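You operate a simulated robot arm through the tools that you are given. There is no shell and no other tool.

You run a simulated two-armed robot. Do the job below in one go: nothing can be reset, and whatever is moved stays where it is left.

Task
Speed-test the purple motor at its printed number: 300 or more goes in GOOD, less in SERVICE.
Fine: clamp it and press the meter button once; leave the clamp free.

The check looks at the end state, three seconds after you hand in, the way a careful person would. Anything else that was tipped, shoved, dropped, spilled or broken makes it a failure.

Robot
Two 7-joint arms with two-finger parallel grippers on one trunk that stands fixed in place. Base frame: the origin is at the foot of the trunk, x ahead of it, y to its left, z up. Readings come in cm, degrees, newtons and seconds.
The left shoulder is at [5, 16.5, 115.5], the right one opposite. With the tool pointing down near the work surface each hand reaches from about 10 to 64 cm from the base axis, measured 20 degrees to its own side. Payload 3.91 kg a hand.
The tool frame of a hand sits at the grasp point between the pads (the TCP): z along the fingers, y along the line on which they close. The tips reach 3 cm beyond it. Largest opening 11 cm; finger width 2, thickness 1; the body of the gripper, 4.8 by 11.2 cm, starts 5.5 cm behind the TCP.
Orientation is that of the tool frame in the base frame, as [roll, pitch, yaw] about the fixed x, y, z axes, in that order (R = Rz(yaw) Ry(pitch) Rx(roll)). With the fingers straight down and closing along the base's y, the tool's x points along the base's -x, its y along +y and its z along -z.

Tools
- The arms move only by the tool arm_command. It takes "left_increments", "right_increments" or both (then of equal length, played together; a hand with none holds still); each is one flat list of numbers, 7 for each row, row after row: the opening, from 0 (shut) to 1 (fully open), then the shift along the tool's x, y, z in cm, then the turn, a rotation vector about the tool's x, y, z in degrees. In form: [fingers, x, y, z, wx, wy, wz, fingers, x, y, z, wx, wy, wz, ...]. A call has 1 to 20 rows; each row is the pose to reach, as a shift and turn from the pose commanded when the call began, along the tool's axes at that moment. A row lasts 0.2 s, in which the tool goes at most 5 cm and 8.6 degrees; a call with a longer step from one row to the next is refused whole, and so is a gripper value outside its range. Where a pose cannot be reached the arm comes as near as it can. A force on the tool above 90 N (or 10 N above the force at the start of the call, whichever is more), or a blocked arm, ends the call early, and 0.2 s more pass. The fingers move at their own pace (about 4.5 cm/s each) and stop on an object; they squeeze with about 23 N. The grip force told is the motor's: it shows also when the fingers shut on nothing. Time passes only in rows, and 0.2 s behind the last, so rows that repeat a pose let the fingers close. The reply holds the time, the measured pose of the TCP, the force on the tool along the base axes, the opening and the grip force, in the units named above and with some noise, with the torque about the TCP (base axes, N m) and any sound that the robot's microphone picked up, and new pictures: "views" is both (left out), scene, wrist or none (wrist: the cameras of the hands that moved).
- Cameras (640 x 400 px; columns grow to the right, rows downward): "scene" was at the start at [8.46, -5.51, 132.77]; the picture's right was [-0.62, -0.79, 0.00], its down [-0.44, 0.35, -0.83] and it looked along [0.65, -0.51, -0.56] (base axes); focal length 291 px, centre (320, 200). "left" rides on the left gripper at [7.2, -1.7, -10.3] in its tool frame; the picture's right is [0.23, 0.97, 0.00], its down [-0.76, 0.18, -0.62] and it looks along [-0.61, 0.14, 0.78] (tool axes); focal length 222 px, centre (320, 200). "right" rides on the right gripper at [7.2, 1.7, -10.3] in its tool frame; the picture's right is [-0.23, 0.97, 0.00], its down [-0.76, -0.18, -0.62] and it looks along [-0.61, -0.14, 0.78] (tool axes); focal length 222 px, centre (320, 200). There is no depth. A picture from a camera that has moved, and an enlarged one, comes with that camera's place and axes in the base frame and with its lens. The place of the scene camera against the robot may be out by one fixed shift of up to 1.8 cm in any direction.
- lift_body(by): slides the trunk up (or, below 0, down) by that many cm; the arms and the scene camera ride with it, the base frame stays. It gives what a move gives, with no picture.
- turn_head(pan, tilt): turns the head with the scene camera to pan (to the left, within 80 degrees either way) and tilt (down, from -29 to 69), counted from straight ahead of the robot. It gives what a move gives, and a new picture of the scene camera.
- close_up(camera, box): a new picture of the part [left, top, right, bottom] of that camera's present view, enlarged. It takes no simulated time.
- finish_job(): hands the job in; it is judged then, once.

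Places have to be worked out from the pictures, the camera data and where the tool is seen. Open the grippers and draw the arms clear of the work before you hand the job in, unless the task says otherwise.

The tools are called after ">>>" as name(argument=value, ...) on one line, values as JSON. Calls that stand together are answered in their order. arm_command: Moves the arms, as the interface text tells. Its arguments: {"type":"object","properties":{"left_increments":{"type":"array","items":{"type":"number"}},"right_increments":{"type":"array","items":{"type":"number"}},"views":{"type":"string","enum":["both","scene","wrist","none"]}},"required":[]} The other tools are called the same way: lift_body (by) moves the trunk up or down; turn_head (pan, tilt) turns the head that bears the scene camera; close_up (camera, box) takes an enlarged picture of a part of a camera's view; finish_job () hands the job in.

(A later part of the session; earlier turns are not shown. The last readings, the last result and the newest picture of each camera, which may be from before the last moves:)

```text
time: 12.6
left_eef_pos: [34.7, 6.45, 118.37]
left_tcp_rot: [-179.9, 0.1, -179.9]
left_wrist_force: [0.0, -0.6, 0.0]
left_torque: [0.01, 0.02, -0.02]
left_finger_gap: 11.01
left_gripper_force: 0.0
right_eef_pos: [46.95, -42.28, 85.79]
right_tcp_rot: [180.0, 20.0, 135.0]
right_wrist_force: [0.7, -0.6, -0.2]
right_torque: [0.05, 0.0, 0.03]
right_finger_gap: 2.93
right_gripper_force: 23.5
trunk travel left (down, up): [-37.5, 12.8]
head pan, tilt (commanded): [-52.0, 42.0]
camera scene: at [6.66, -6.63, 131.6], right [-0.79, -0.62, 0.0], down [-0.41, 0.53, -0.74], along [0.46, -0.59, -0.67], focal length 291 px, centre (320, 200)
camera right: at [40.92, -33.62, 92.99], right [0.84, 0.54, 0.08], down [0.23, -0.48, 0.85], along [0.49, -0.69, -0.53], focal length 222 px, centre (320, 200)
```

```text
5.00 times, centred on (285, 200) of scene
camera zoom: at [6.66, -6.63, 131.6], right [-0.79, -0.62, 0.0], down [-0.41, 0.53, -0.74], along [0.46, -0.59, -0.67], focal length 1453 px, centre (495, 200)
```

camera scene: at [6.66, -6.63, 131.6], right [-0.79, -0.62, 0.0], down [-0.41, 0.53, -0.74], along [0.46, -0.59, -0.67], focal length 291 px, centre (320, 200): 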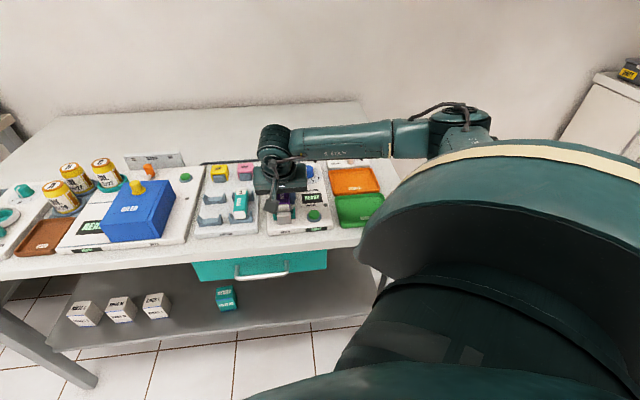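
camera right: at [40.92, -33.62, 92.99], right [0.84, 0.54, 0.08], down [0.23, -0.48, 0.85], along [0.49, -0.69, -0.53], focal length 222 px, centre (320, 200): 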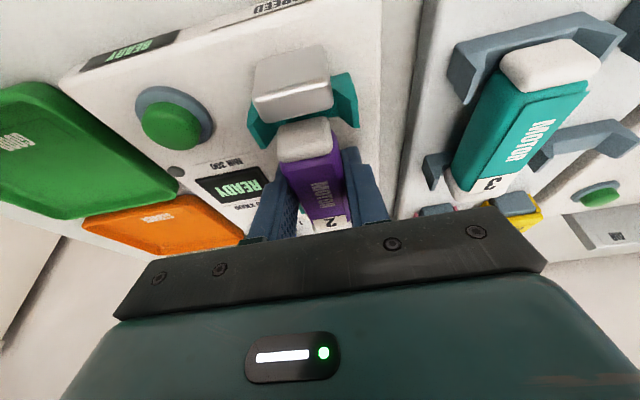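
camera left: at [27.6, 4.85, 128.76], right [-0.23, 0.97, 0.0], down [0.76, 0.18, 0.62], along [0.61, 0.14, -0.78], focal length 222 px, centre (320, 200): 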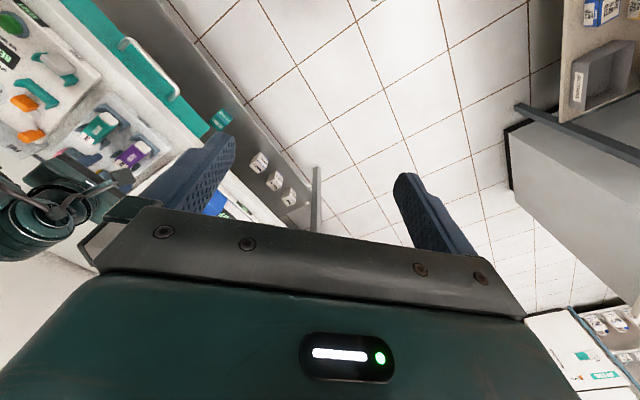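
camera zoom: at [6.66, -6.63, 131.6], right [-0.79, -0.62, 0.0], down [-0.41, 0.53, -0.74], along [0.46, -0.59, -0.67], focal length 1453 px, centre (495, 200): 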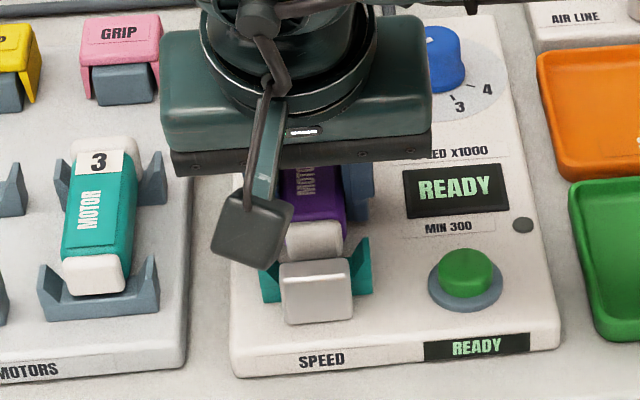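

The cap sits just behind the silver stop with a thin strip of cradle showing, and there's no contact force yet. I'll go down the last 0.6 cm gently while keeping the grip.

>>> arm_command(right_increments=[0, 0.1, 0, 0.28, 0, 0, 0, 0, 0.19, 0, 0.52, 0, 0, 0, 0, 0.2, 0, 0.56, 0, 0, 0, 0, 0.2, 0, 0.56, 0, 0, 0], views="wrist")

>>> close_up(camera="right", box=[200, 40, 440, 220])

>>> close_up(camera="scene", box=[240, 160, 330, 240])

```text
time: 13.6
left_eef_pos: [34.61, 6.31, 118.43]
left_tcp_rot: [179.9, 0.1, -179.9]
left_wrist_force: [0.1, -0.5, -0.7]
left_torque: [0.02, 0.0, 0.0]
left_finger_gap: 10.98
left_gripper_force: 0.0
right_eef_pos: [46.99, -42.16, 85.18]
right_tcp_rot: [179.9, 20.0, 135.0]
right_wrist_force: [-0.6, -0.1, -0.5]
right_torque: [-0.03, 0.0, -0.02]
right_finger_gap: 2.93
right_gripper_force: 23.0
trunk travel left (down, up): [-37.5, 12.8]
head pan, tilt (commanded): [-52.0, 42.0]
camera right: at [40.92, -33.59, 92.45], right [0.84, 0.54, 0.08], down [0.23, -0.48, 0.85], along [0.49, -0.69, -0.53], focal length 222 px, centre (320, 200)
```

right: 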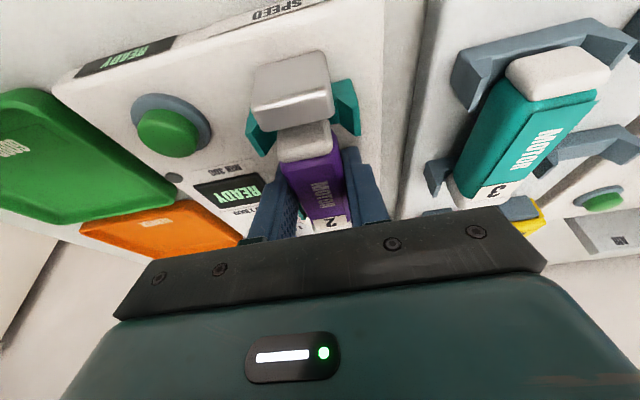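

```text
2.22 times, centred on (320, 130) of right
camera zoom: at [40.92, -33.59, 92.45], right [0.84, 0.54, 0.08], down [0.23, -0.48, 0.85], along [0.49, -0.69, -0.53], focal length 494 px, centre (320, 356)
```

zoom: 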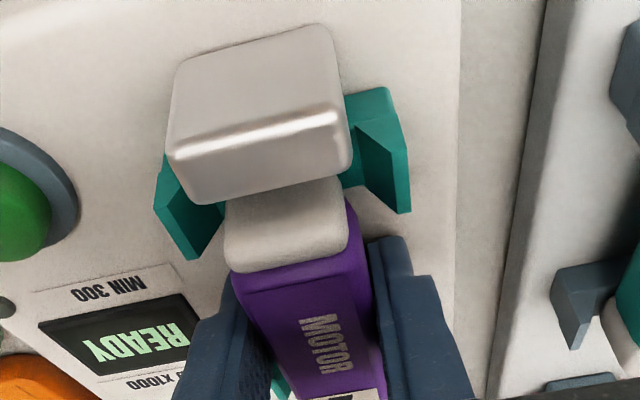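

```text
5.00 times, centred on (285, 200) of scene
camera zoom: at [6.66, -6.63, 131.6], right [-0.79, -0.62, 0.0], down [-0.41, 0.53, -0.74], along [0.46, -0.59, -0.67], focal length 1453 px, centre (495, 200)
```

zoom: 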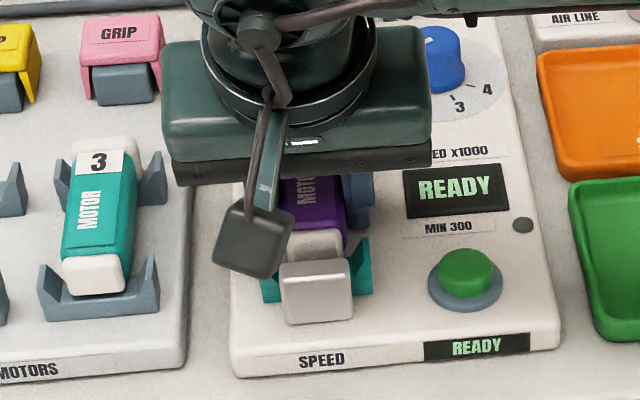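

No contact force yet at z≈85.3, so I'll go down a further 0.3 cm in tiny steps to feel for seating.

>>> arm_command(right_increments=[0, 0.05, 0, 0.14, 0, 0, 0, 0, 0.1, 0, 0.28, 0, 0, 0, 0, 0.1, 0, 0.28, 0, 0, 0], views="none")

```text
time: 14.4
left_eef_pos: [34.73, 6.53, 118.38]
left_tcp_rot: [-179.9, 0.0, -179.9]
left_wrist_force: [0.1, 0.3, 0.5]
left_torque: [-0.02, 0.0, 0.02]
left_finger_gap: 11.02
left_gripper_force: 0.0
right_eef_pos: [46.89, -42.18, 85.15]
right_tcp_rot: [179.7, 20.3, 135.0]
right_wrist_force: [0.5, 1.8, 18.8]
right_torque: [0.33, 0.51, -0.01]
right_finger_gap: 2.98
right_gripper_force: 22.8
trunk travel left (down, up): [-37.5, 12.8]
head pan, tilt (commanded): [-52.0, 42.0]
```

Contact at 18.8 N upward, with the torque placing it near the front cradle slightly to the −s side. Let me look before releasing.

>>> close_up(camera="right", box=[220, 60, 420, 220])

>>> close_up(camera="scene", box=[250, 180, 320, 240])

```text
2.50 times, centred on (320, 140) of right
camera zoom: at [40.86, -33.59, 92.39], right [0.84, 0.54, 0.08], down [0.22, -0.48, 0.85], along [0.5, -0.69, -0.52], focal length 555 px, centre (320, 350)
```

zoom: 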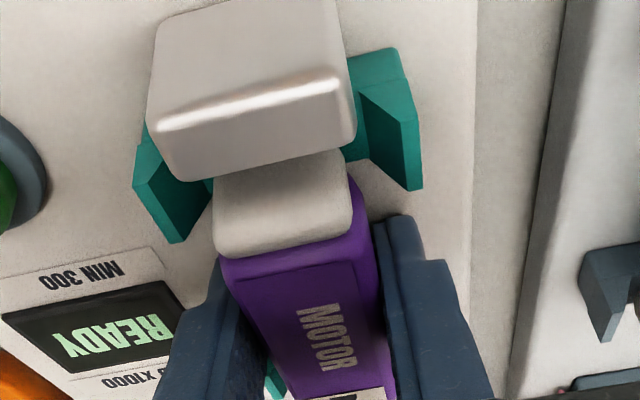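

```text
6.67 times, centred on (285, 210) of scene
camera zoom: at [6.51, -6.47, 131.64], right [-0.79, -0.62, 0.0], down [-0.41, 0.53, -0.74], along [0.46, -0.59, -0.67], focal length 1938 px, centre (553, 133)
```

zoom: 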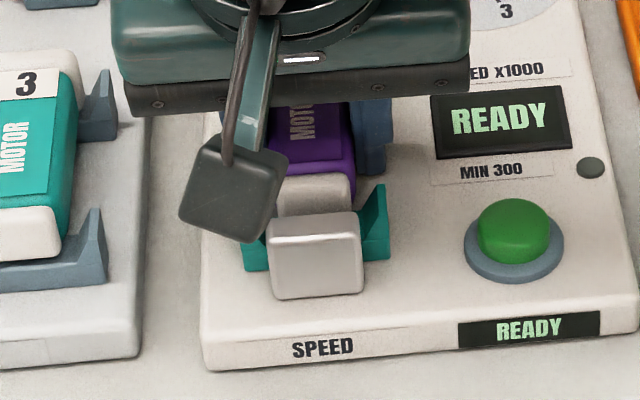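

The motor is between the prongs but biased slightly to the −s side. I'll lift 0.3 cm, shift +0.18 cm in s, and set it down again to see whether it seats evenly.

>>> arm_command(right_increments=[0, -0.1, 0, -0.28, 0, 0, 0, 0, -0.1, 0.18, -0.28, 0, 0, 0, 0, -0.05, 0.18, -0.14, 0, 0, 0, 0, 0, 0.18, 0, 0, 0, 0, 0, 0, 0.18, 0, 0, 0, 0], views="none")

```text
time: 15.6
left_eef_pos: [34.63, 6.52, 118.5]
left_tcp_rot: [-179.9, 0.0, -179.8]
left_wrist_force: [0.5, 0.4, -0.8]
left_torque: [0.0, 0.02, 0.0]
left_finger_gap: 11.0
left_gripper_force: 0.0
right_eef_pos: [46.95, -42.12, 85.21]
right_tcp_rot: [180.0, 20.4, 135.0]
right_wrist_force: [-2.2, -10.3, 26.3]
right_torque: [-0.07, 0.32, 0.01]
right_finger_gap: 2.97
right_gripper_force: 23.1
trunk travel left (down, up): [-37.5, 12.8]
head pan, tilt (commanded): [-52.0, 42.0]
```

Now it pushes back −8.8 N in s, so that was a bit too far; I'll ease back 0.14 cm and up slightly to find the neutral seat.

>>> arm_command(right_increments=[0, -0.15, 0, -0.28, 0, 0, 0, 0, -0.15, -0.13, -0.28, 0, 0, 0, 0, -0.13, -0.13, -0.1, 0, 0, 0, 0, -0.13, -0.13, -0.08, 0, 0, 0], views="wrist")

>>> close_up(camera="right", box=[220, 60, 420, 220])

```text
time: 16.6
left_eef_pos: [34.56, 6.68, 118.43]
left_tcp_rot: [-179.9, 0.1, -179.9]
left_wrist_force: [-0.1, 0.1, 0.2]
left_torque: [-0.03, 0.0, 0.0]
left_finger_gap: 11.0
left_gripper_force: 0.1
right_eef_pos: [47.03, -41.91, 85.22]
right_tcp_rot: [179.9, 20.0, 135.3]
right_wrist_force: [-4.3, 5.6, 15.4]
right_torque: [-0.05, 0.32, -0.12]
right_finger_gap: 2.97
right_gripper_force: 23.2
trunk travel left (down, up): [-37.5, 12.8]
head pan, tilt (commanded): [-52.0, 42.0]
camera right: at [40.94, -33.4, 92.45], right [0.84, 0.54, 0.08], down [0.23, -0.48, 0.85], along [0.49, -0.69, -0.53], focal length 222 px, centre (320, 200)
```

right: 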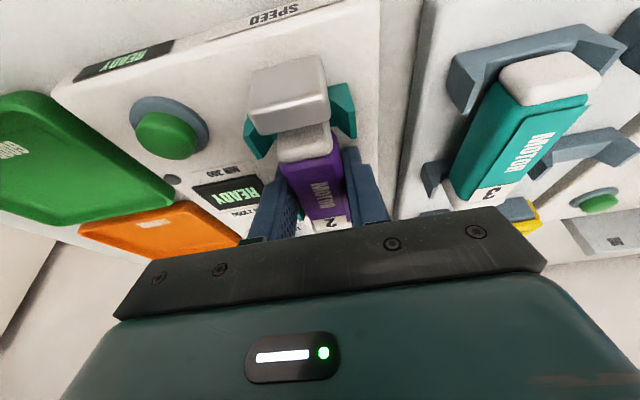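

```text
2.50 times, centred on (320, 140) of right
camera zoom: at [40.94, -33.4, 92.45], right [0.84, 0.54, 0.08], down [0.23, -0.48, 0.85], along [0.49, -0.69, -0.53], focal length 555 px, centre (320, 350)
```

zoom: 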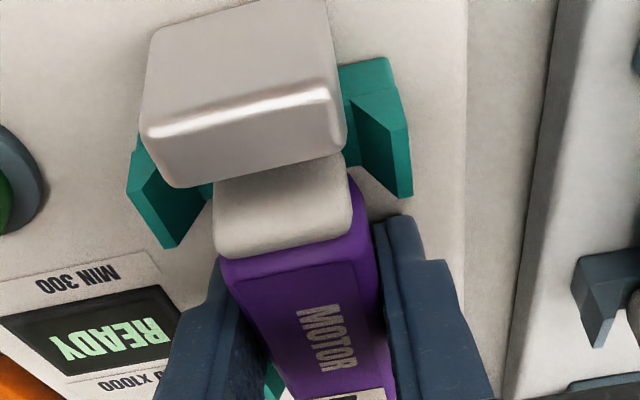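

Lateral force is now near zero with the weight borne by the cradles, so it is seated. I'll open the fingers and back straight up.

>>> arm_command(right_increments=[0.3, 0, 0, 0, 0, 0, 0, 0.5, 0, 0, 0, 0, 0, 0, 0.5, 0, 0, 0, 0, 0, 0], views="wrist")

>>> close_up(camera="right", box=[220, 60, 420, 220])

>>> close_up(camera="scene", box=[240, 160, 330, 240])

```text
time: 17.4
left_eef_pos: [34.72, 6.61, 118.45]
left_tcp_rot: [-180.0, 0.0, -179.9]
left_wrist_force: [0.5, 0.2, -0.1]
left_torque: [-0.02, 0.02, 0.01]
left_finger_gap: 11.0
left_gripper_force: 0.0
right_eef_pos: [47.17, -42.06, 85.19]
right_tcp_rot: [180.0, 20.1, 135.0]
right_wrist_force: [3.6, 8.6, 9.3]
right_torque: [0.08, 0.09, -0.08]
right_finger_gap: 5.08
right_gripper_force: 0.0
trunk travel left (down, up): [-37.5, 12.8]
head pan, tilt (commanded): [-52.0, 42.0]
camera right: at [41.05, -33.51, 92.42], right [0.84, 0.54, 0.08], down [0.23, -0.48, 0.85], along [0.49, -0.69, -0.53], focal length 222 px, centre (320, 200)
```

right: 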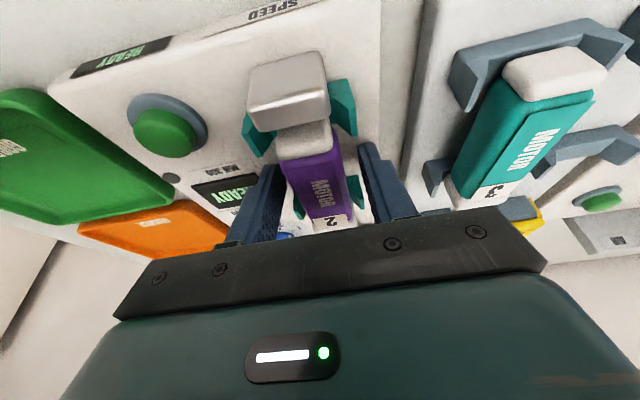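

```text
2.50 times, centred on (320, 140) of right
camera zoom: at [41.05, -33.51, 92.42], right [0.84, 0.54, 0.08], down [0.23, -0.48, 0.85], along [0.49, -0.69, -0.53], focal length 555 px, centre (320, 350)
```

zoom: 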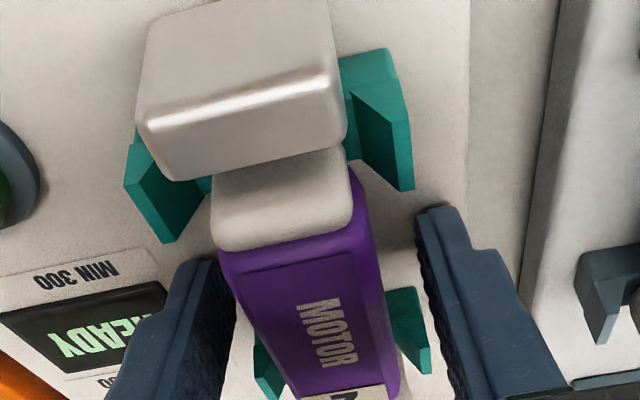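

```text
5.00 times, centred on (285, 200) of scene
camera zoom: at [6.61, -6.48, 131.61], right [-0.79, -0.62, 0.0], down [-0.41, 0.53, -0.74], along [0.46, -0.59, -0.67], focal length 1453 px, centre (495, 200)
```

zoom: 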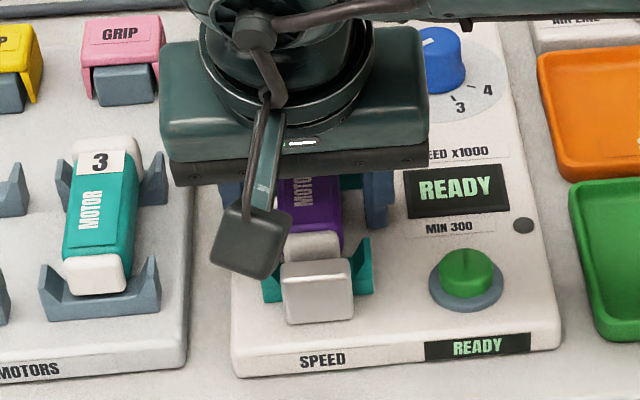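

The motor rests in the teal cradles, flush behind the stop. I'll raise the hand straight up and then look at the seating, the dial and the lever.

>>> arm_command(right_increments=[0.5, -0.6, 0, -1.7, 0, 0, 0, 0.5, -1.6, 0, -4.5, 0, 0, 0, 0.5, -3.08, 0, -8.46, 0, 0, 0, 0.5, -4.0, 0, -11, 0, 0, 0, 0.5, -4.0, 0, -11, 0, 0, 0], views="both")

>>> close_up(camera="right", box=[180, 0, 460, 220])

>>> close_up(camera="scene", box=[240, 140, 340, 240])

```text
time: 18.6
left_eef_pos: [34.84, 6.39, 118.44]
left_tcp_rot: [-180.0, -0.1, -179.9]
left_wrist_force: [-0.2, 0.4, 0.1]
left_torque: [0.02, 0.0, -0.02]
left_finger_gap: 10.99
left_gripper_force: 0.1
right_eef_pos: [47.04, -42.08, 96.56]
right_tcp_rot: [179.9, 20.1, 135.1]
right_wrist_force: [-0.1, -0.7, -0.2]
right_torque: [0.04, 0.0, 0.01]
right_finger_gap: 5.5
right_gripper_force: 0.0
trunk travel left (down, up): [-37.5, 12.8]
head pan, tilt (commanded): [-52.0, 42.0]
camera scene: at [6.66, -6.63, 131.6], right [-0.79, -0.62, 0.0], down [-0.41, 0.53, -0.74], along [0.46, -0.59, -0.67], focal length 291 px, centre (320, 200)
camera right: at [40.94, -33.52, 103.94], right [0.84, 0.54, 0.08], down [0.23, -0.48, 0.85], along [0.49, -0.69, -0.53], focal length 222 px, centre (320, 200)
```

scene: 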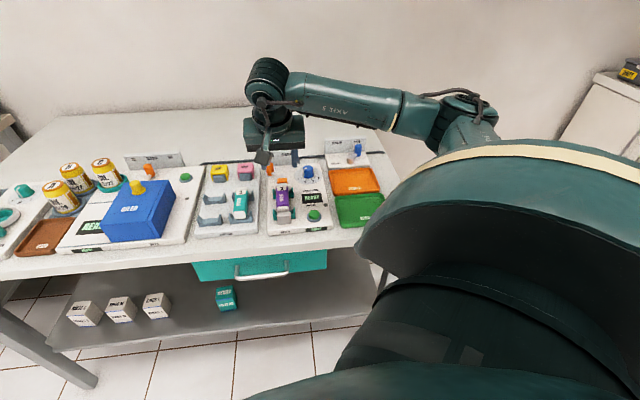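
right: 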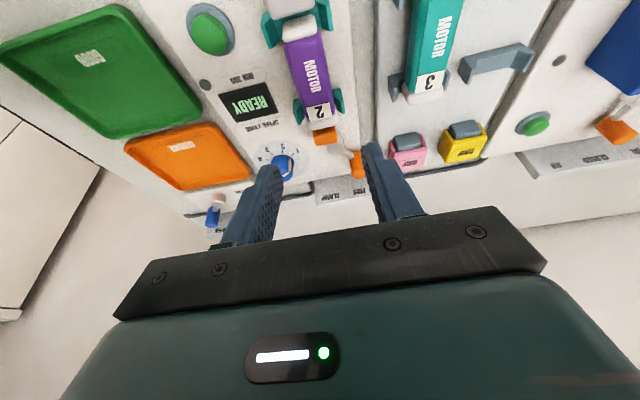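

```text
1.82 times, centred on (320, 110) of right
camera zoom: at [40.94, -33.52, 103.94], right [0.84, 0.54, 0.08], down [0.23, -0.48, 0.85], along [0.49, -0.69, -0.53], focal length 404 px, centre (320, 364)
```

zoom: 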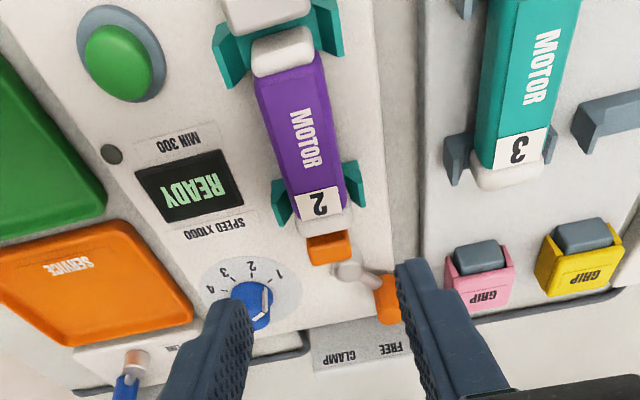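

```text
4.00 times, centred on (290, 190) of scene
camera zoom: at [6.66, -6.63, 131.6], right [-0.79, -0.62, 0.0], down [-0.41, 0.53, -0.74], along [0.46, -0.59, -0.67], focal length 1163 px, centre (440, 240)
```

zoom: 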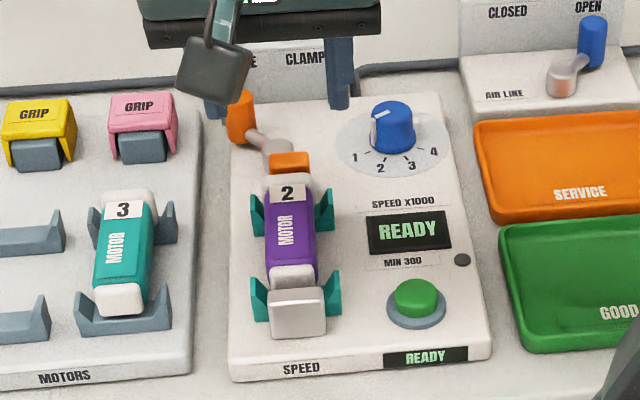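

The motor now sits in the cradles between the stop and the orange jaw. I'll slide the hand a little right and toward me to get an unobstructed look at the dial pointer and the lever.

>>> arm_command(right_increments=[0.5, 1.4, -2.5, -0.5, 0, 0, 0, 0.5, 2.8, -5, -1, 0, 0, 0, 0.5, 2.8, -5, -1, 0, 0, 0], views="wrist")

>>> close_up(camera="right", box=[260, 70, 380, 170])

>>> close_up(camera="scene", box=[260, 140, 340, 200])

```text
time: 19.4
left_eef_pos: [34.78, 6.41, 118.5]
left_tcp_rot: [180.0, 0.0, -179.9]
left_wrist_force: [0.0, 0.3, 0.1]
left_torque: [0.02, 0.01, 0.04]
left_finger_gap: 10.98
left_gripper_force: 0.1
right_eef_pos: [41.43, -43.5, 96.67]
right_tcp_rot: [180.0, 20.0, 135.1]
right_wrist_force: [-0.4, -0.6, -0.4]
right_torque: [0.0, -0.01, 0.01]
right_finger_gap: 5.47
right_gripper_force: 0.1
trunk travel left (down, up): [-37.5, 12.8]
head pan, tilt (commanded): [-52.0, 42.0]
camera right: at [35.34, -35.01, 103.89], right [0.84, 0.54, 0.08], down [0.23, -0.48, 0.85], along [0.49, -0.69, -0.53], focal length 222 px, centre (320, 200)
```

right: 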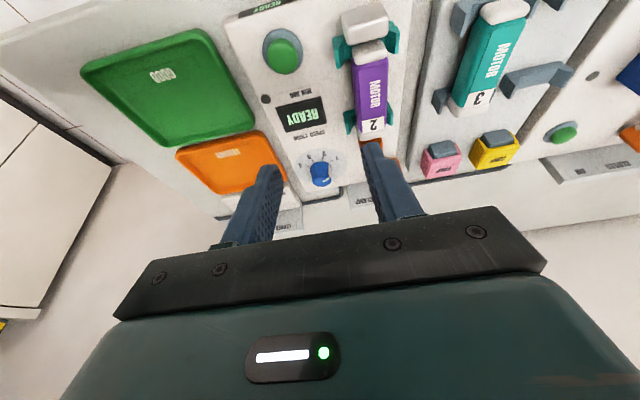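

```text
4.00 times, centred on (320, 120) of right
camera zoom: at [35.34, -35.01, 103.89], right [0.84, 0.54, 0.08], down [0.23, -0.48, 0.85], along [0.49, -0.69, -0.53], focal length 888 px, centre (320, 520)
```

zoom: 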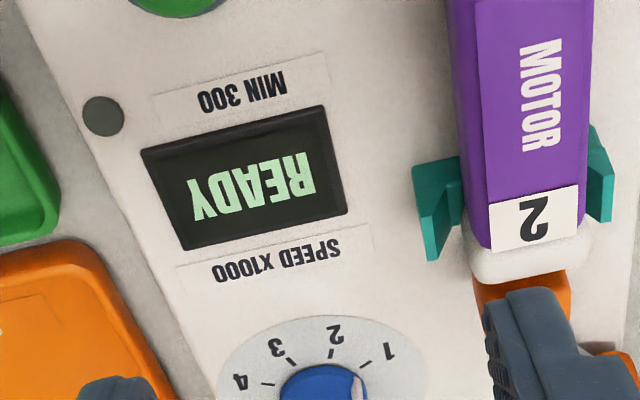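

```text
6.67 times, centred on (300, 170) of scene
camera zoom: at [6.67, -6.63, 131.59], right [-0.79, -0.62, 0.0], down [-0.41, 0.53, -0.74], along [0.46, -0.59, -0.67], focal length 1938 px, centre (453, 400)
```

zoom: 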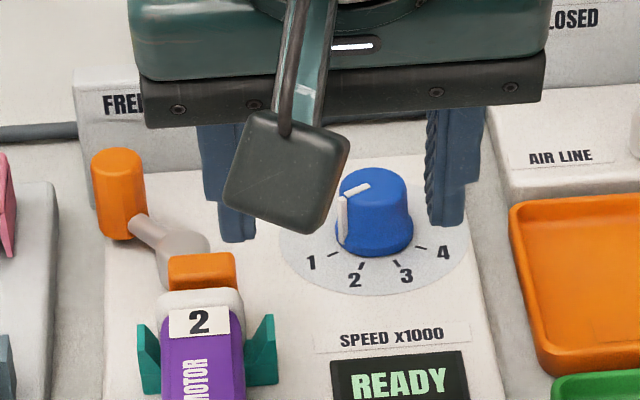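

>>> close_up(camera="right", box=[270, 130, 370, 200])

>>> close_up(camera="right", box=[300, 60, 420, 160])

```text
5.71 times, centred on (320, 165) of right
camera zoom: at [35.34, -35.01, 103.89], right [0.84, 0.54, 0.08], down [0.23, -0.48, 0.85], along [0.49, -0.69, -0.53], focal length 1269 px, centre (320, 400)
```

zoom: 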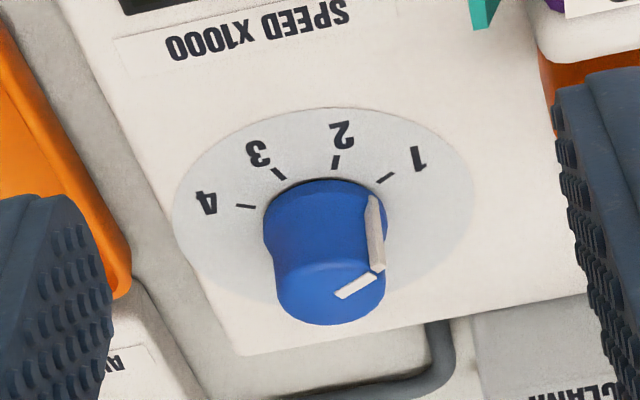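

```text
4.00 times, centred on (360, 110) of right
camera zoom: at [35.34, -35.01, 103.89], right [0.84, 0.54, 0.08], down [0.23, -0.48, 0.85], along [0.49, -0.69, -0.53], focal length 888 px, centre (160, 560)
```

zoom: 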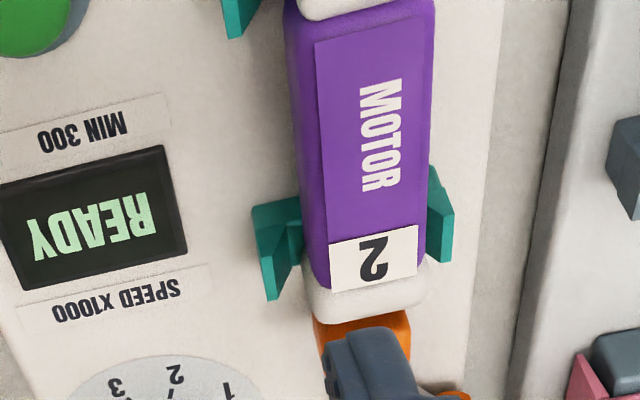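

The pointer sits just short of "1" (about 80° left of front), with ticks 40° apart, so "2" needs roughly a 60° counter-clockwise turn. I put the knob at about (51.1, -56.3) on a plate at z≈82. I'll hover over it with the hand yawed back 30°, so the turn is split either side of neutral.

>>> arm_command(right_increments=[0.5, -2.6, -0.2, 0.6, 2.05, 0, 5.64, 0.5, -5.2, -0.4, 2, 4.1, 0, 11.28, 0.5, -7.8, -0.6, 5, 6.16, 0, 16.91, 0.5, -10.0, -0.75, 8.5, 8.2, 0, 22.55, 0.5, -10.56, -0.79, 9.97, 10.26, 0, 28.19, 0.5, -10.56, -0.79, 9.97, 10.26, 0, 28.19], views="both")

>>> close_up(camera="right", box=[220, 60, 420, 220])

>>> close_up(camera="scene", box=[250, 120, 370, 210])

```text
time: 20.8
left_eef_pos: [34.79, 6.43, 118.34]
left_tcp_rot: [180.0, 0.0, -179.9]
left_wrist_force: [0.6, 0.5, 0.4]
left_torque: [0.01, -0.02, 0.01]
left_finger_gap: 11.0
left_gripper_force: 0.1
right_eef_pos: [50.21, -53.51, 90.99]
right_tcp_rot: [-179.9, 20.1, 105.1]
right_wrist_force: [0.2, 0.4, 1.0]
right_torque: [0.0, -0.02, -0.02]
right_finger_gap: 5.46
right_gripper_force: 0.0
trunk travel left (down, up): [-37.5, 12.8]
head pan, tilt (commanded): [-52.0, 42.0]
camera scene: at [6.66, -6.63, 131.6], right [-0.79, -0.62, 0.0], down [-0.41, 0.53, -0.74], along [0.46, -0.59, -0.67], focal length 291 px, centre (320, 200)
camera right: at [49.25, -42.92, 98.25], right [1.0, 0.05, 0.08], down [-0.04, -0.53, 0.85], along [0.08, -0.85, -0.53], focal length 222 px, centre (320, 200)
```

scene: 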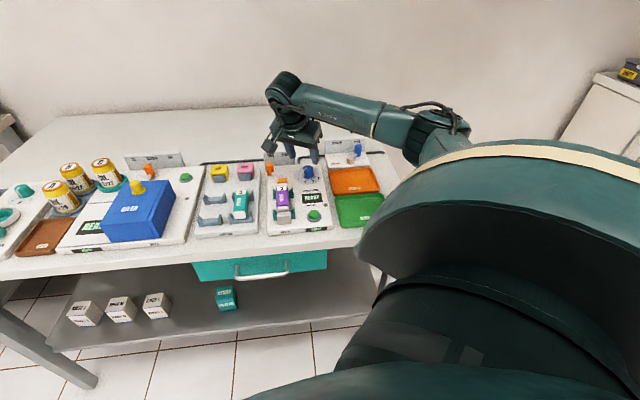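
right: 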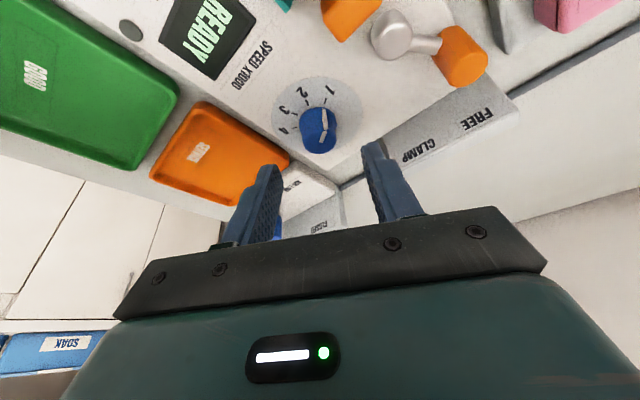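

```text
2.50 times, centred on (320, 140) of right
camera zoom: at [49.25, -42.92, 98.25], right [1.0, 0.05, 0.08], down [-0.04, -0.53, 0.85], along [0.08, -0.85, -0.53], focal length 555 px, centre (320, 350)
```

zoom: 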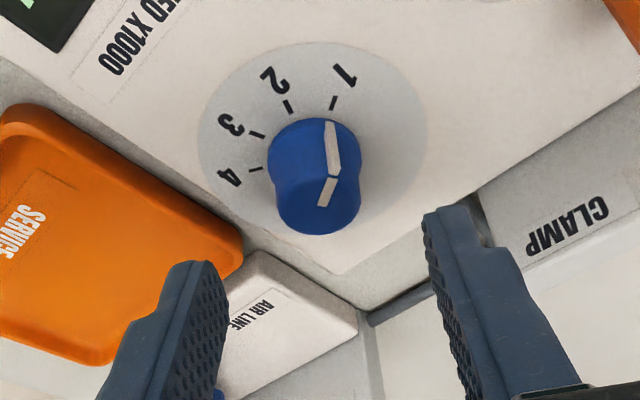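

```text
4.44 times, centred on (310, 165) of scene
camera zoom: at [6.66, -6.63, 131.6], right [-0.79, -0.62, 0.0], down [-0.41, 0.53, -0.74], along [0.46, -0.59, -0.67], focal length 1292 px, centre (364, 356)
```

zoom: 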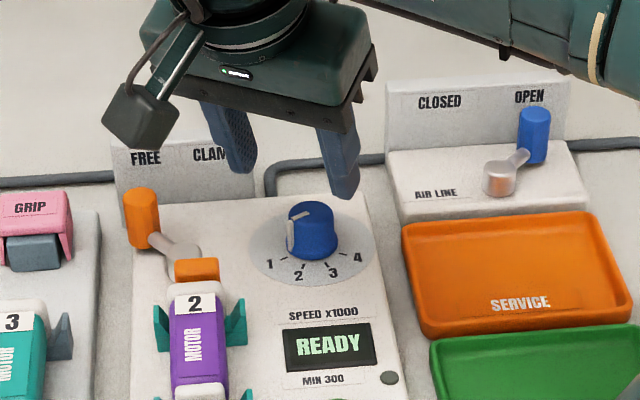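

The tick geometry now gives the dial centre at (d,s)≈(75.9, -3.75) with the pointer at "1" (≈60°) and "2" at 20°, so a 40° counter-clockwise turn is needed. I'll descend along the tool axis to straddle the knob.

>>> arm_command(right_increments=[0.5, -0.03, -0.03, 2, 0, 0, 0, 0.5, -0.07, -0.07, 4, 0, 0, 0, 0.5, -0.09, -0.09, 5.2, 0, 0, 0, 0.5, -0.1, -0.1, 5.93, 0, 0, 0, 0.5, -0.1, -0.1, 5.93, 0, 0, 0], views="both")

>>> close_up(camera="right", box=[220, 80, 420, 240])

>>> close_up(camera="scene", box=[250, 120, 370, 210])

```text
time: 22.0
left_eef_pos: [34.78, 6.32, 118.43]
left_tcp_rot: [-180.0, -0.1, -179.9]
left_wrist_force: [0.4, -0.5, -1.0]
left_torque: [-0.03, -0.01, -0.01]
left_finger_gap: 11.01
left_gripper_force: 0.0
right_eef_pos: [50.69, -55.49, 85.46]
right_tcp_rot: [179.9, 20.1, 105.0]
right_wrist_force: [-0.6, -0.3, -0.2]
right_torque: [0.01, 0.03, -0.03]
right_finger_gap: 5.51
right_gripper_force: 0.0
trunk travel left (down, up): [-37.5, 12.8]
head pan, tilt (commanded): [-52.0, 42.0]
camera scene: at [6.66, -6.63, 131.6], right [-0.79, -0.62, 0.0], down [-0.41, 0.53, -0.74], along [0.46, -0.59, -0.67], focal length 291 px, centre (320, 200)
camera right: at [49.77, -45.12, 92.63], right [1.0, 0.05, 0.08], down [-0.04, -0.53, 0.85], along [0.08, -0.85, -0.53], focal length 222 px, centre (320, 200)
```

scene: 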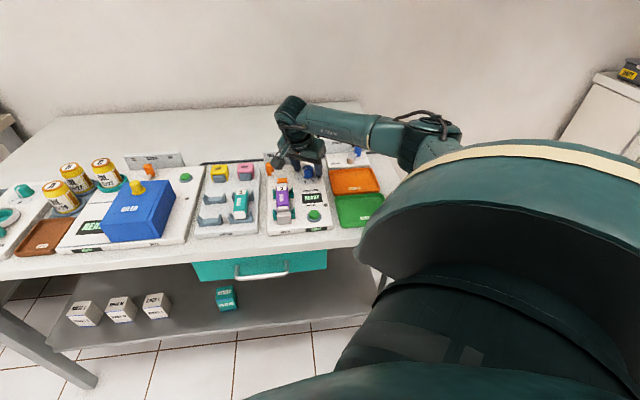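
right: 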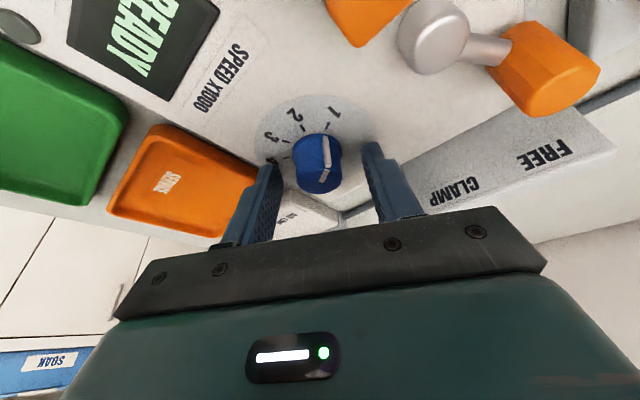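

```text
2.50 times, centred on (320, 160) of right
camera zoom: at [49.77, -45.12, 92.63], right [1.0, 0.05, 0.08], down [-0.04, -0.53, 0.85], along [0.08, -0.85, -0.53], focal length 555 px, centre (320, 300)
```

zoom: 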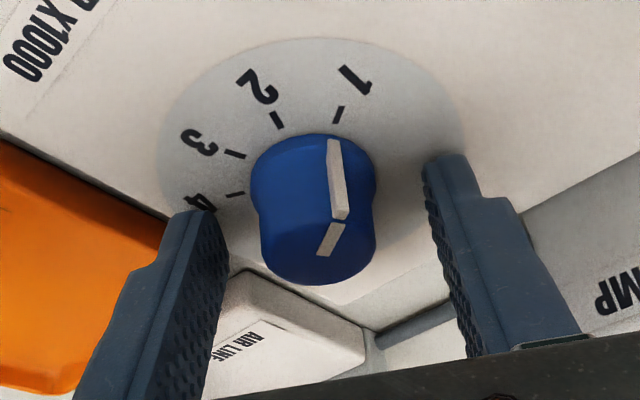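

```text
4.44 times, centred on (310, 165) of scene
camera zoom: at [6.66, -6.63, 131.6], right [-0.79, -0.62, 0.0], down [-0.41, 0.53, -0.74], along [0.46, -0.59, -0.67], focal length 1292 px, centre (364, 356)
```

zoom: 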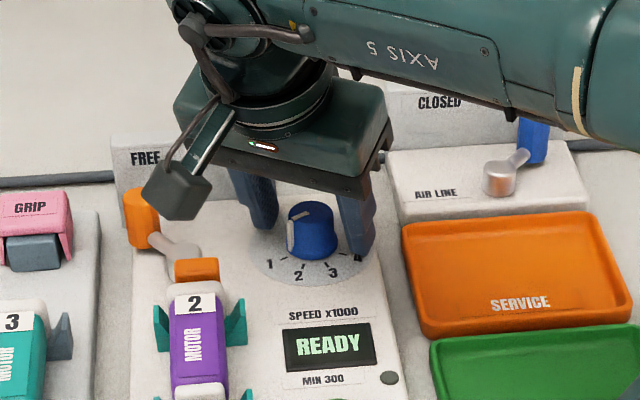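

The fingers straddle the knob within about 0.15 cm of its axis. I'll close on it.

>>> arm_command(right_increments=[0, 0, 0, 0, 0, 0, 0, 0, 0, 0, 0, 0, 0, 0, 0, 0, 0, 0, 0, 0, 0], views="wrist")

>>> close_up(camera="right", box=[220, 80, 420, 240])

```text
time: 22.8
left_eef_pos: [34.83, 6.45, 118.45]
left_tcp_rot: [-180.0, 0.0, 180.0]
left_wrist_force: [0.0, -0.7, 0.9]
left_torque: [0.04, 0.03, -0.01]
left_finger_gap: 11.0
left_gripper_force: 0.0
right_eef_pos: [50.76, -55.64, 85.33]
right_tcp_rot: [-180.0, 20.0, 105.0]
right_wrist_force: [-1.6, -0.3, -0.2]
right_torque: [-0.05, 0.02, -0.02]
right_finger_gap: 2.88
right_gripper_force: 44.9
trunk travel left (down, up): [-37.5, 12.8]
head pan, tilt (commanded): [-52.0, 42.0]
camera right: at [49.76, -45.13, 92.64], right [1.0, 0.05, 0.08], down [-0.04, -0.53, 0.85], along [0.08, -0.85, -0.53], focal length 222 px, centre (320, 200)
```

right: 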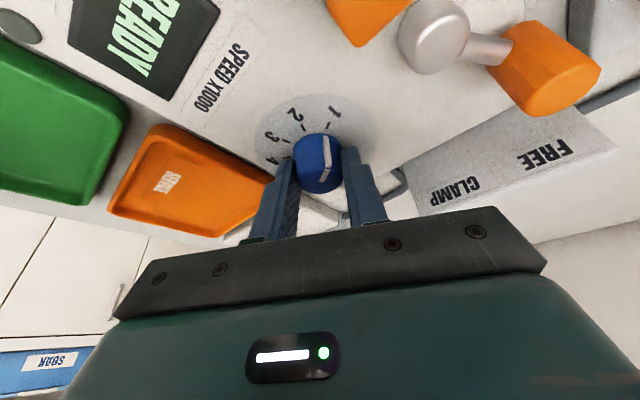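

```text
2.50 times, centred on (320, 160) of right
camera zoom: at [49.76, -45.13, 92.64], right [1.0, 0.05, 0.08], down [-0.04, -0.53, 0.85], along [0.08, -0.85, -0.53], focal length 555 px, centre (320, 300)
```

zoom: 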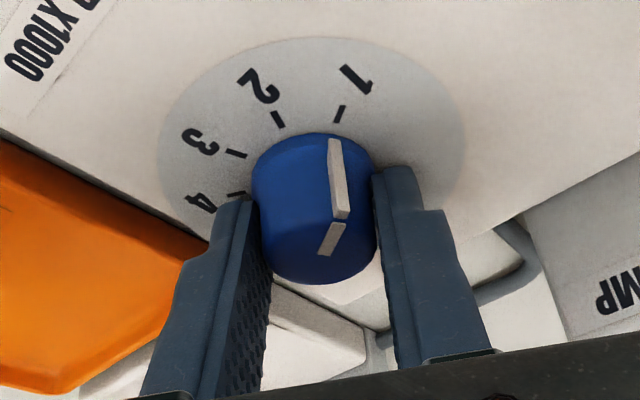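

Knob gripped (2.88 cm, no side force). I'll turn it 40° counter-clockwise about its own axis.

>>> arm_command(right_increments=[0, 0.008, -0.082, -0.003, -2.736, 0, -7.518, 0, 0.005, -0.164, -0.002, -5.472, 0, -15.035, 0, -0.009, -0.245, 0.003, -8.208, 0, -22.553, 0, -0.033, -0.323, 0.012, -10.944, 0, -30.07, 0, -0.067, -0.396, 0.024, -13.68, 0, -37.588, 0, -0.067, -0.396, 0.024, -13.68, 0, -37.588], views="both")

>>> close_up(camera="right", box=[220, 80, 420, 240])

>>> close_up(camera="scene", box=[250, 120, 370, 210])

```text
time: 24.2
left_eef_pos: [34.9, 6.42, 118.36]
left_tcp_rot: [-180.0, -0.1, -180.0]
left_wrist_force: [0.7, 0.6, -0.4]
left_torque: [-0.02, -0.01, 0.02]
left_finger_gap: 11.01
left_gripper_force: 0.1
right_eef_pos: [50.6, -55.71, 85.36]
right_tcp_rot: [180.0, 20.1, 145.3]
right_wrist_force: [14.3, 3.7, -0.6]
right_torque: [0.22, -0.02, 0.02]
right_finger_gap: 2.88
right_gripper_force: 44.5
trunk travel left (down, up): [-37.5, 12.8]
head pan, tilt (commanded): [-52.0, 42.0]
camera scene: at [6.79, -6.6, 131.58], right [-0.79, -0.62, 0.0], down [-0.41, 0.53, -0.74], along [0.46, -0.59, -0.67], focal length 291 px, centre (320, 200)
camera right: at [43.05, -48.42, 92.63], right [0.73, 0.68, 0.08], down [0.31, -0.43, 0.85], along [0.61, -0.59, -0.53], focal length 222 px, centre (320, 200)
```

scene: 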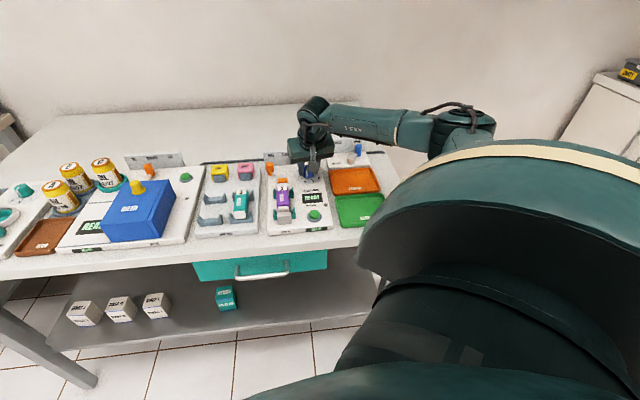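
right: 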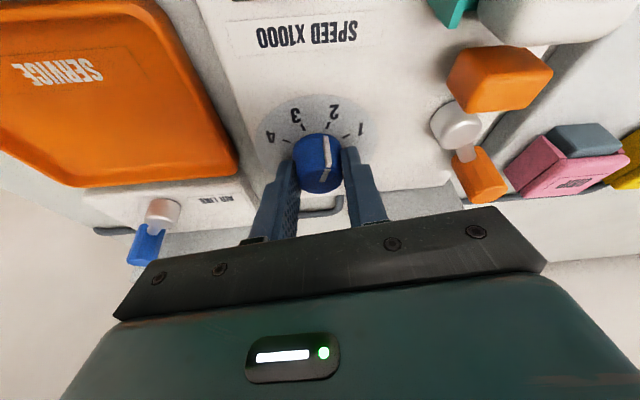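

```text
2.50 times, centred on (320, 160) of right
camera zoom: at [43.05, -48.42, 92.63], right [0.73, 0.68, 0.08], down [0.31, -0.43, 0.85], along [0.61, -0.59, -0.53], focal length 555 px, centre (320, 300)
```

zoom: 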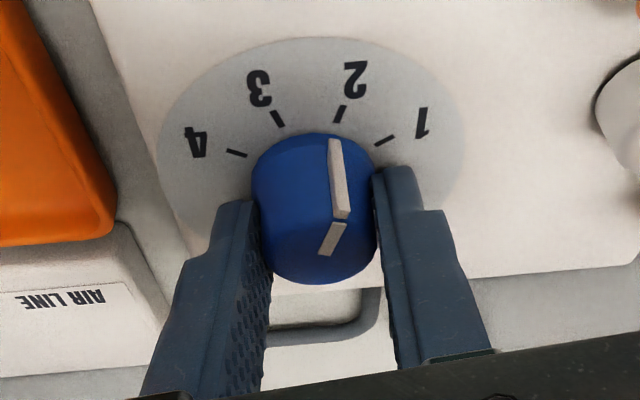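

```text
4.44 times, centred on (310, 165) of scene
camera zoom: at [6.79, -6.6, 131.58], right [-0.79, -0.62, 0.0], down [-0.41, 0.53, -0.74], along [0.46, -0.59, -0.67], focal length 1292 px, centre (364, 356)
```

zoom: 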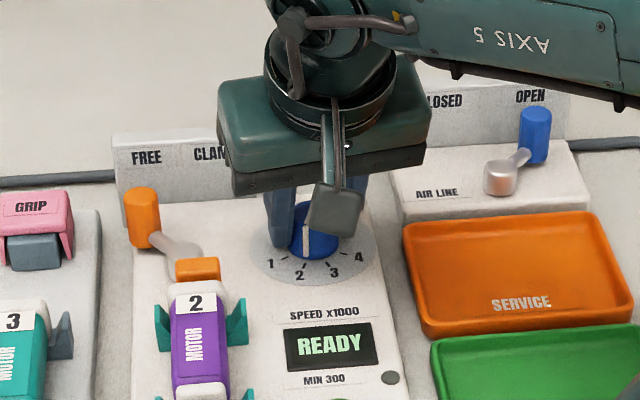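

The pointer now lies on the "2" tick just as it did on "1" before. I'll open the fingers and back out along the tool axis.

>>> arm_command(right_increments=[0.2, 0, 0, 0, 0, 0, 0, 0.5, 0, 0, 0, 0, 0, 0, 0.5, 0, 0, 0, 0, 0, 0, 0.5, 0, 0, -3, 0, 0, 0, 0.5, 0, 0, -6, 0, 0, 0, 0.5, 0, 0, -10, 0, 0, 0, 0.5, 0, 0, -10, 0, 0, 0], views="both")

>>> close_up(camera="right", box=[240, 60, 400, 180])

>>> close_up(camera="scene", box=[250, 120, 370, 210])

```text
time: 25.8
left_eef_pos: [34.74, 6.38, 118.38]
left_tcp_rot: [-179.9, 0.0, -179.9]
left_wrist_force: [-0.7, -0.1, 0.0]
left_torque: [-0.01, 0.01, -0.01]
left_finger_gap: 10.99
left_gripper_force: 0.1
right_eef_pos: [47.59, -54.06, 94.77]
right_tcp_rot: [180.0, 20.1, 145.0]
right_wrist_force: [-0.6, 0.5, 0.7]
right_torque: [-0.02, -0.02, -0.02]
right_finger_gap: 5.52
right_gripper_force: 0.0
trunk travel left (down, up): [-37.5, 12.8]
head pan, tilt (commanded): [-52.0, 42.0]
camera scene: at [6.67, -6.64, 131.59], right [-0.79, -0.62, 0.0], down [-0.41, 0.53, -0.74], along [0.46, -0.59, -0.67], focal length 291 px, centre (320, 200)
camera right: at [40.09, -46.73, 102.13], right [0.73, 0.68, 0.08], down [0.31, -0.43, 0.85], along [0.61, -0.6, -0.53], focal length 222 px, centre (320, 200)
```

scene: 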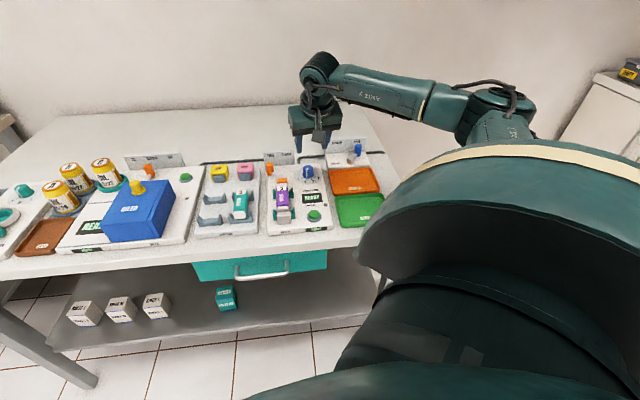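
right: 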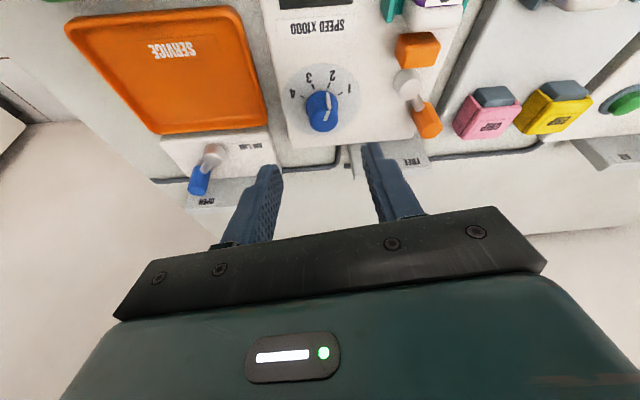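

```text
3.33 times, centred on (320, 120) of right
camera zoom: at [40.09, -46.73, 102.13], right [0.73, 0.68, 0.08], down [0.31, -0.43, 0.85], along [0.61, -0.6, -0.53], focal length 740 px, centre (320, 467)
```

zoom: 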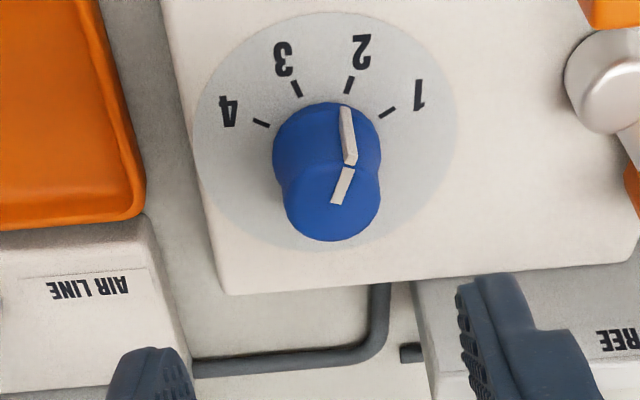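

```text
4.44 times, centred on (310, 165) of scene
camera zoom: at [6.67, -6.64, 131.59], right [-0.79, -0.62, 0.0], down [-0.41, 0.53, -0.74], along [0.46, -0.59, -0.67], focal length 1292 px, centre (364, 356)
```

zoom: 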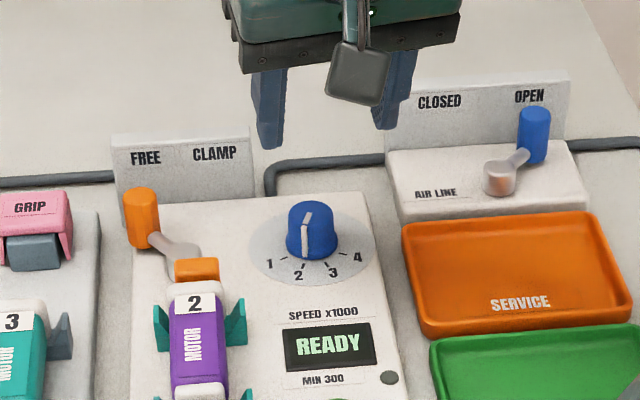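

The dial pointer is on 2. Next is the clamp lever: I estimate its pivot at (d,s)≈(72.7, 3.8) and the orange handle at ≈(75.1, 6.0). I'll swing the hand over for a closer, squarer look at the handle before pushing.

>>> arm_command(right_increments=[0.5, 1.13, 4.28, -0.41, 1.14, 0, 3.13, 0.5, 2.27, 8.55, -0.83, 2.28, 0, 6.27, 0.5, 3.4, 12.83, -1.24, 3.42, 0, 9.4, 0.5, 3.4, 12.83, -1.24, 3.42, 0, 9.4], views="both")

>>> close_up(camera="right", box=[220, 60, 400, 190])

>>> close_up(camera="scene", box=[240, 140, 340, 220])

```text
time: 26.8
left_eef_pos: [34.81, 6.49, 118.35]
left_tcp_rot: [179.9, 0.0, -180.0]
left_wrist_force: [-0.2, 0.0, -0.1]
left_torque: [0.0, 0.02, 0.02]
left_finger_gap: 11.02
left_gripper_force: 0.0
right_eef_pos: [51.75, -41.28, 94.49]
right_tcp_rot: [-180.0, 20.0, 135.0]
right_wrist_force: [0.0, 0.3, -0.6]
right_torque: [-0.01, -0.02, -0.01]
right_finger_gap: 5.5
right_gripper_force: 0.1
trunk travel left (down, up): [-37.5, 12.8]
head pan, tilt (commanded): [-52.0, 42.0]
camera scene: at [6.65, -6.63, 131.6], right [-0.79, -0.62, 0.0], down [-0.41, 0.53, -0.74], along [0.46, -0.59, -0.67], focal length 291 px, centre (320, 200)
camera right: at [45.74, -32.77, 101.88], right [0.84, 0.54, 0.08], down [0.23, -0.48, 0.85], along [0.49, -0.69, -0.53], focal length 222 px, centre (320, 200)
```

scene: 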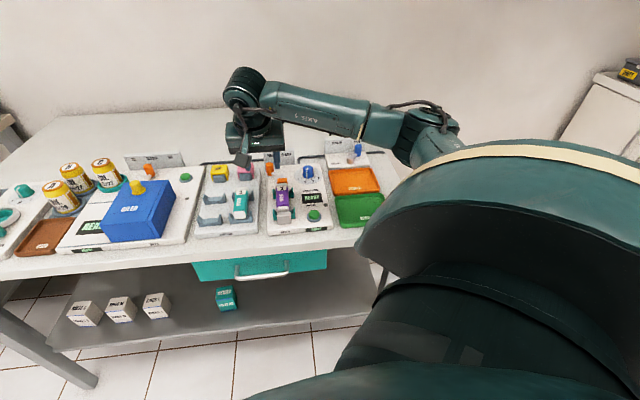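
right: 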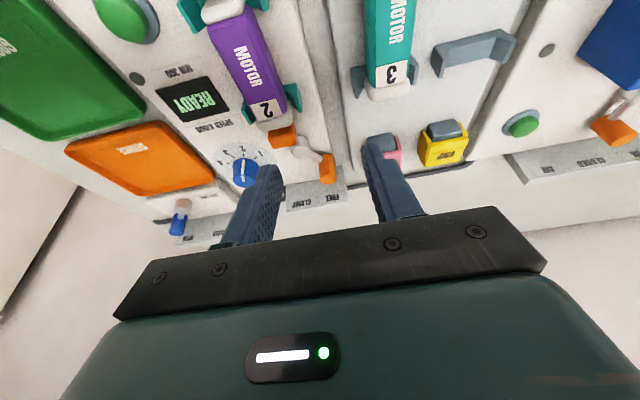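

```text
3.08 times, centred on (310, 125) of right
camera zoom: at [45.74, -32.77, 101.88], right [0.84, 0.54, 0.08], down [0.23, -0.48, 0.85], along [0.49, -0.69, -0.53], focal length 684 px, centre (351, 431)
```

zoom: 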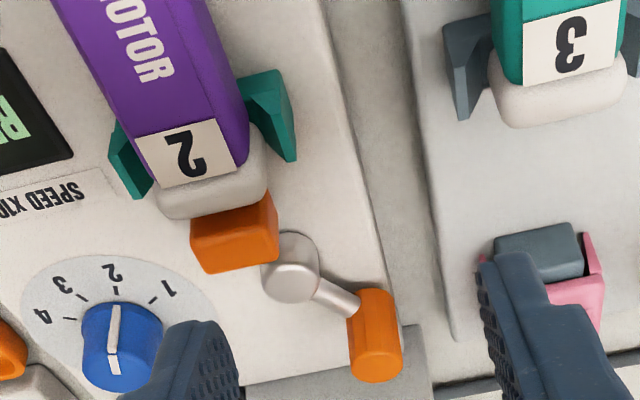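

```text
5.00 times, centred on (290, 180) of scene
camera zoom: at [6.65, -6.63, 131.6], right [-0.79, -0.62, 0.0], down [-0.41, 0.53, -0.74], along [0.46, -0.59, -0.67], focal length 1453 px, centre (470, 300)
```

zoom: 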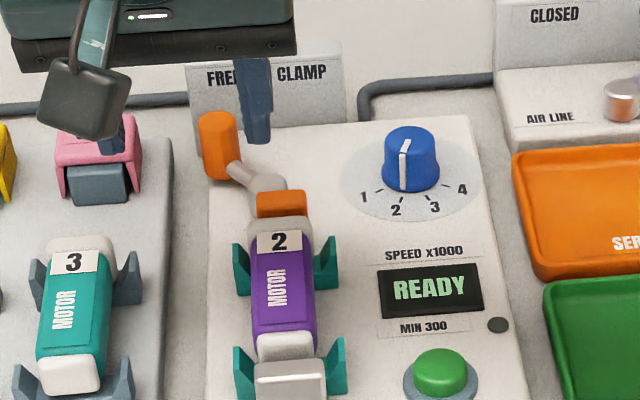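

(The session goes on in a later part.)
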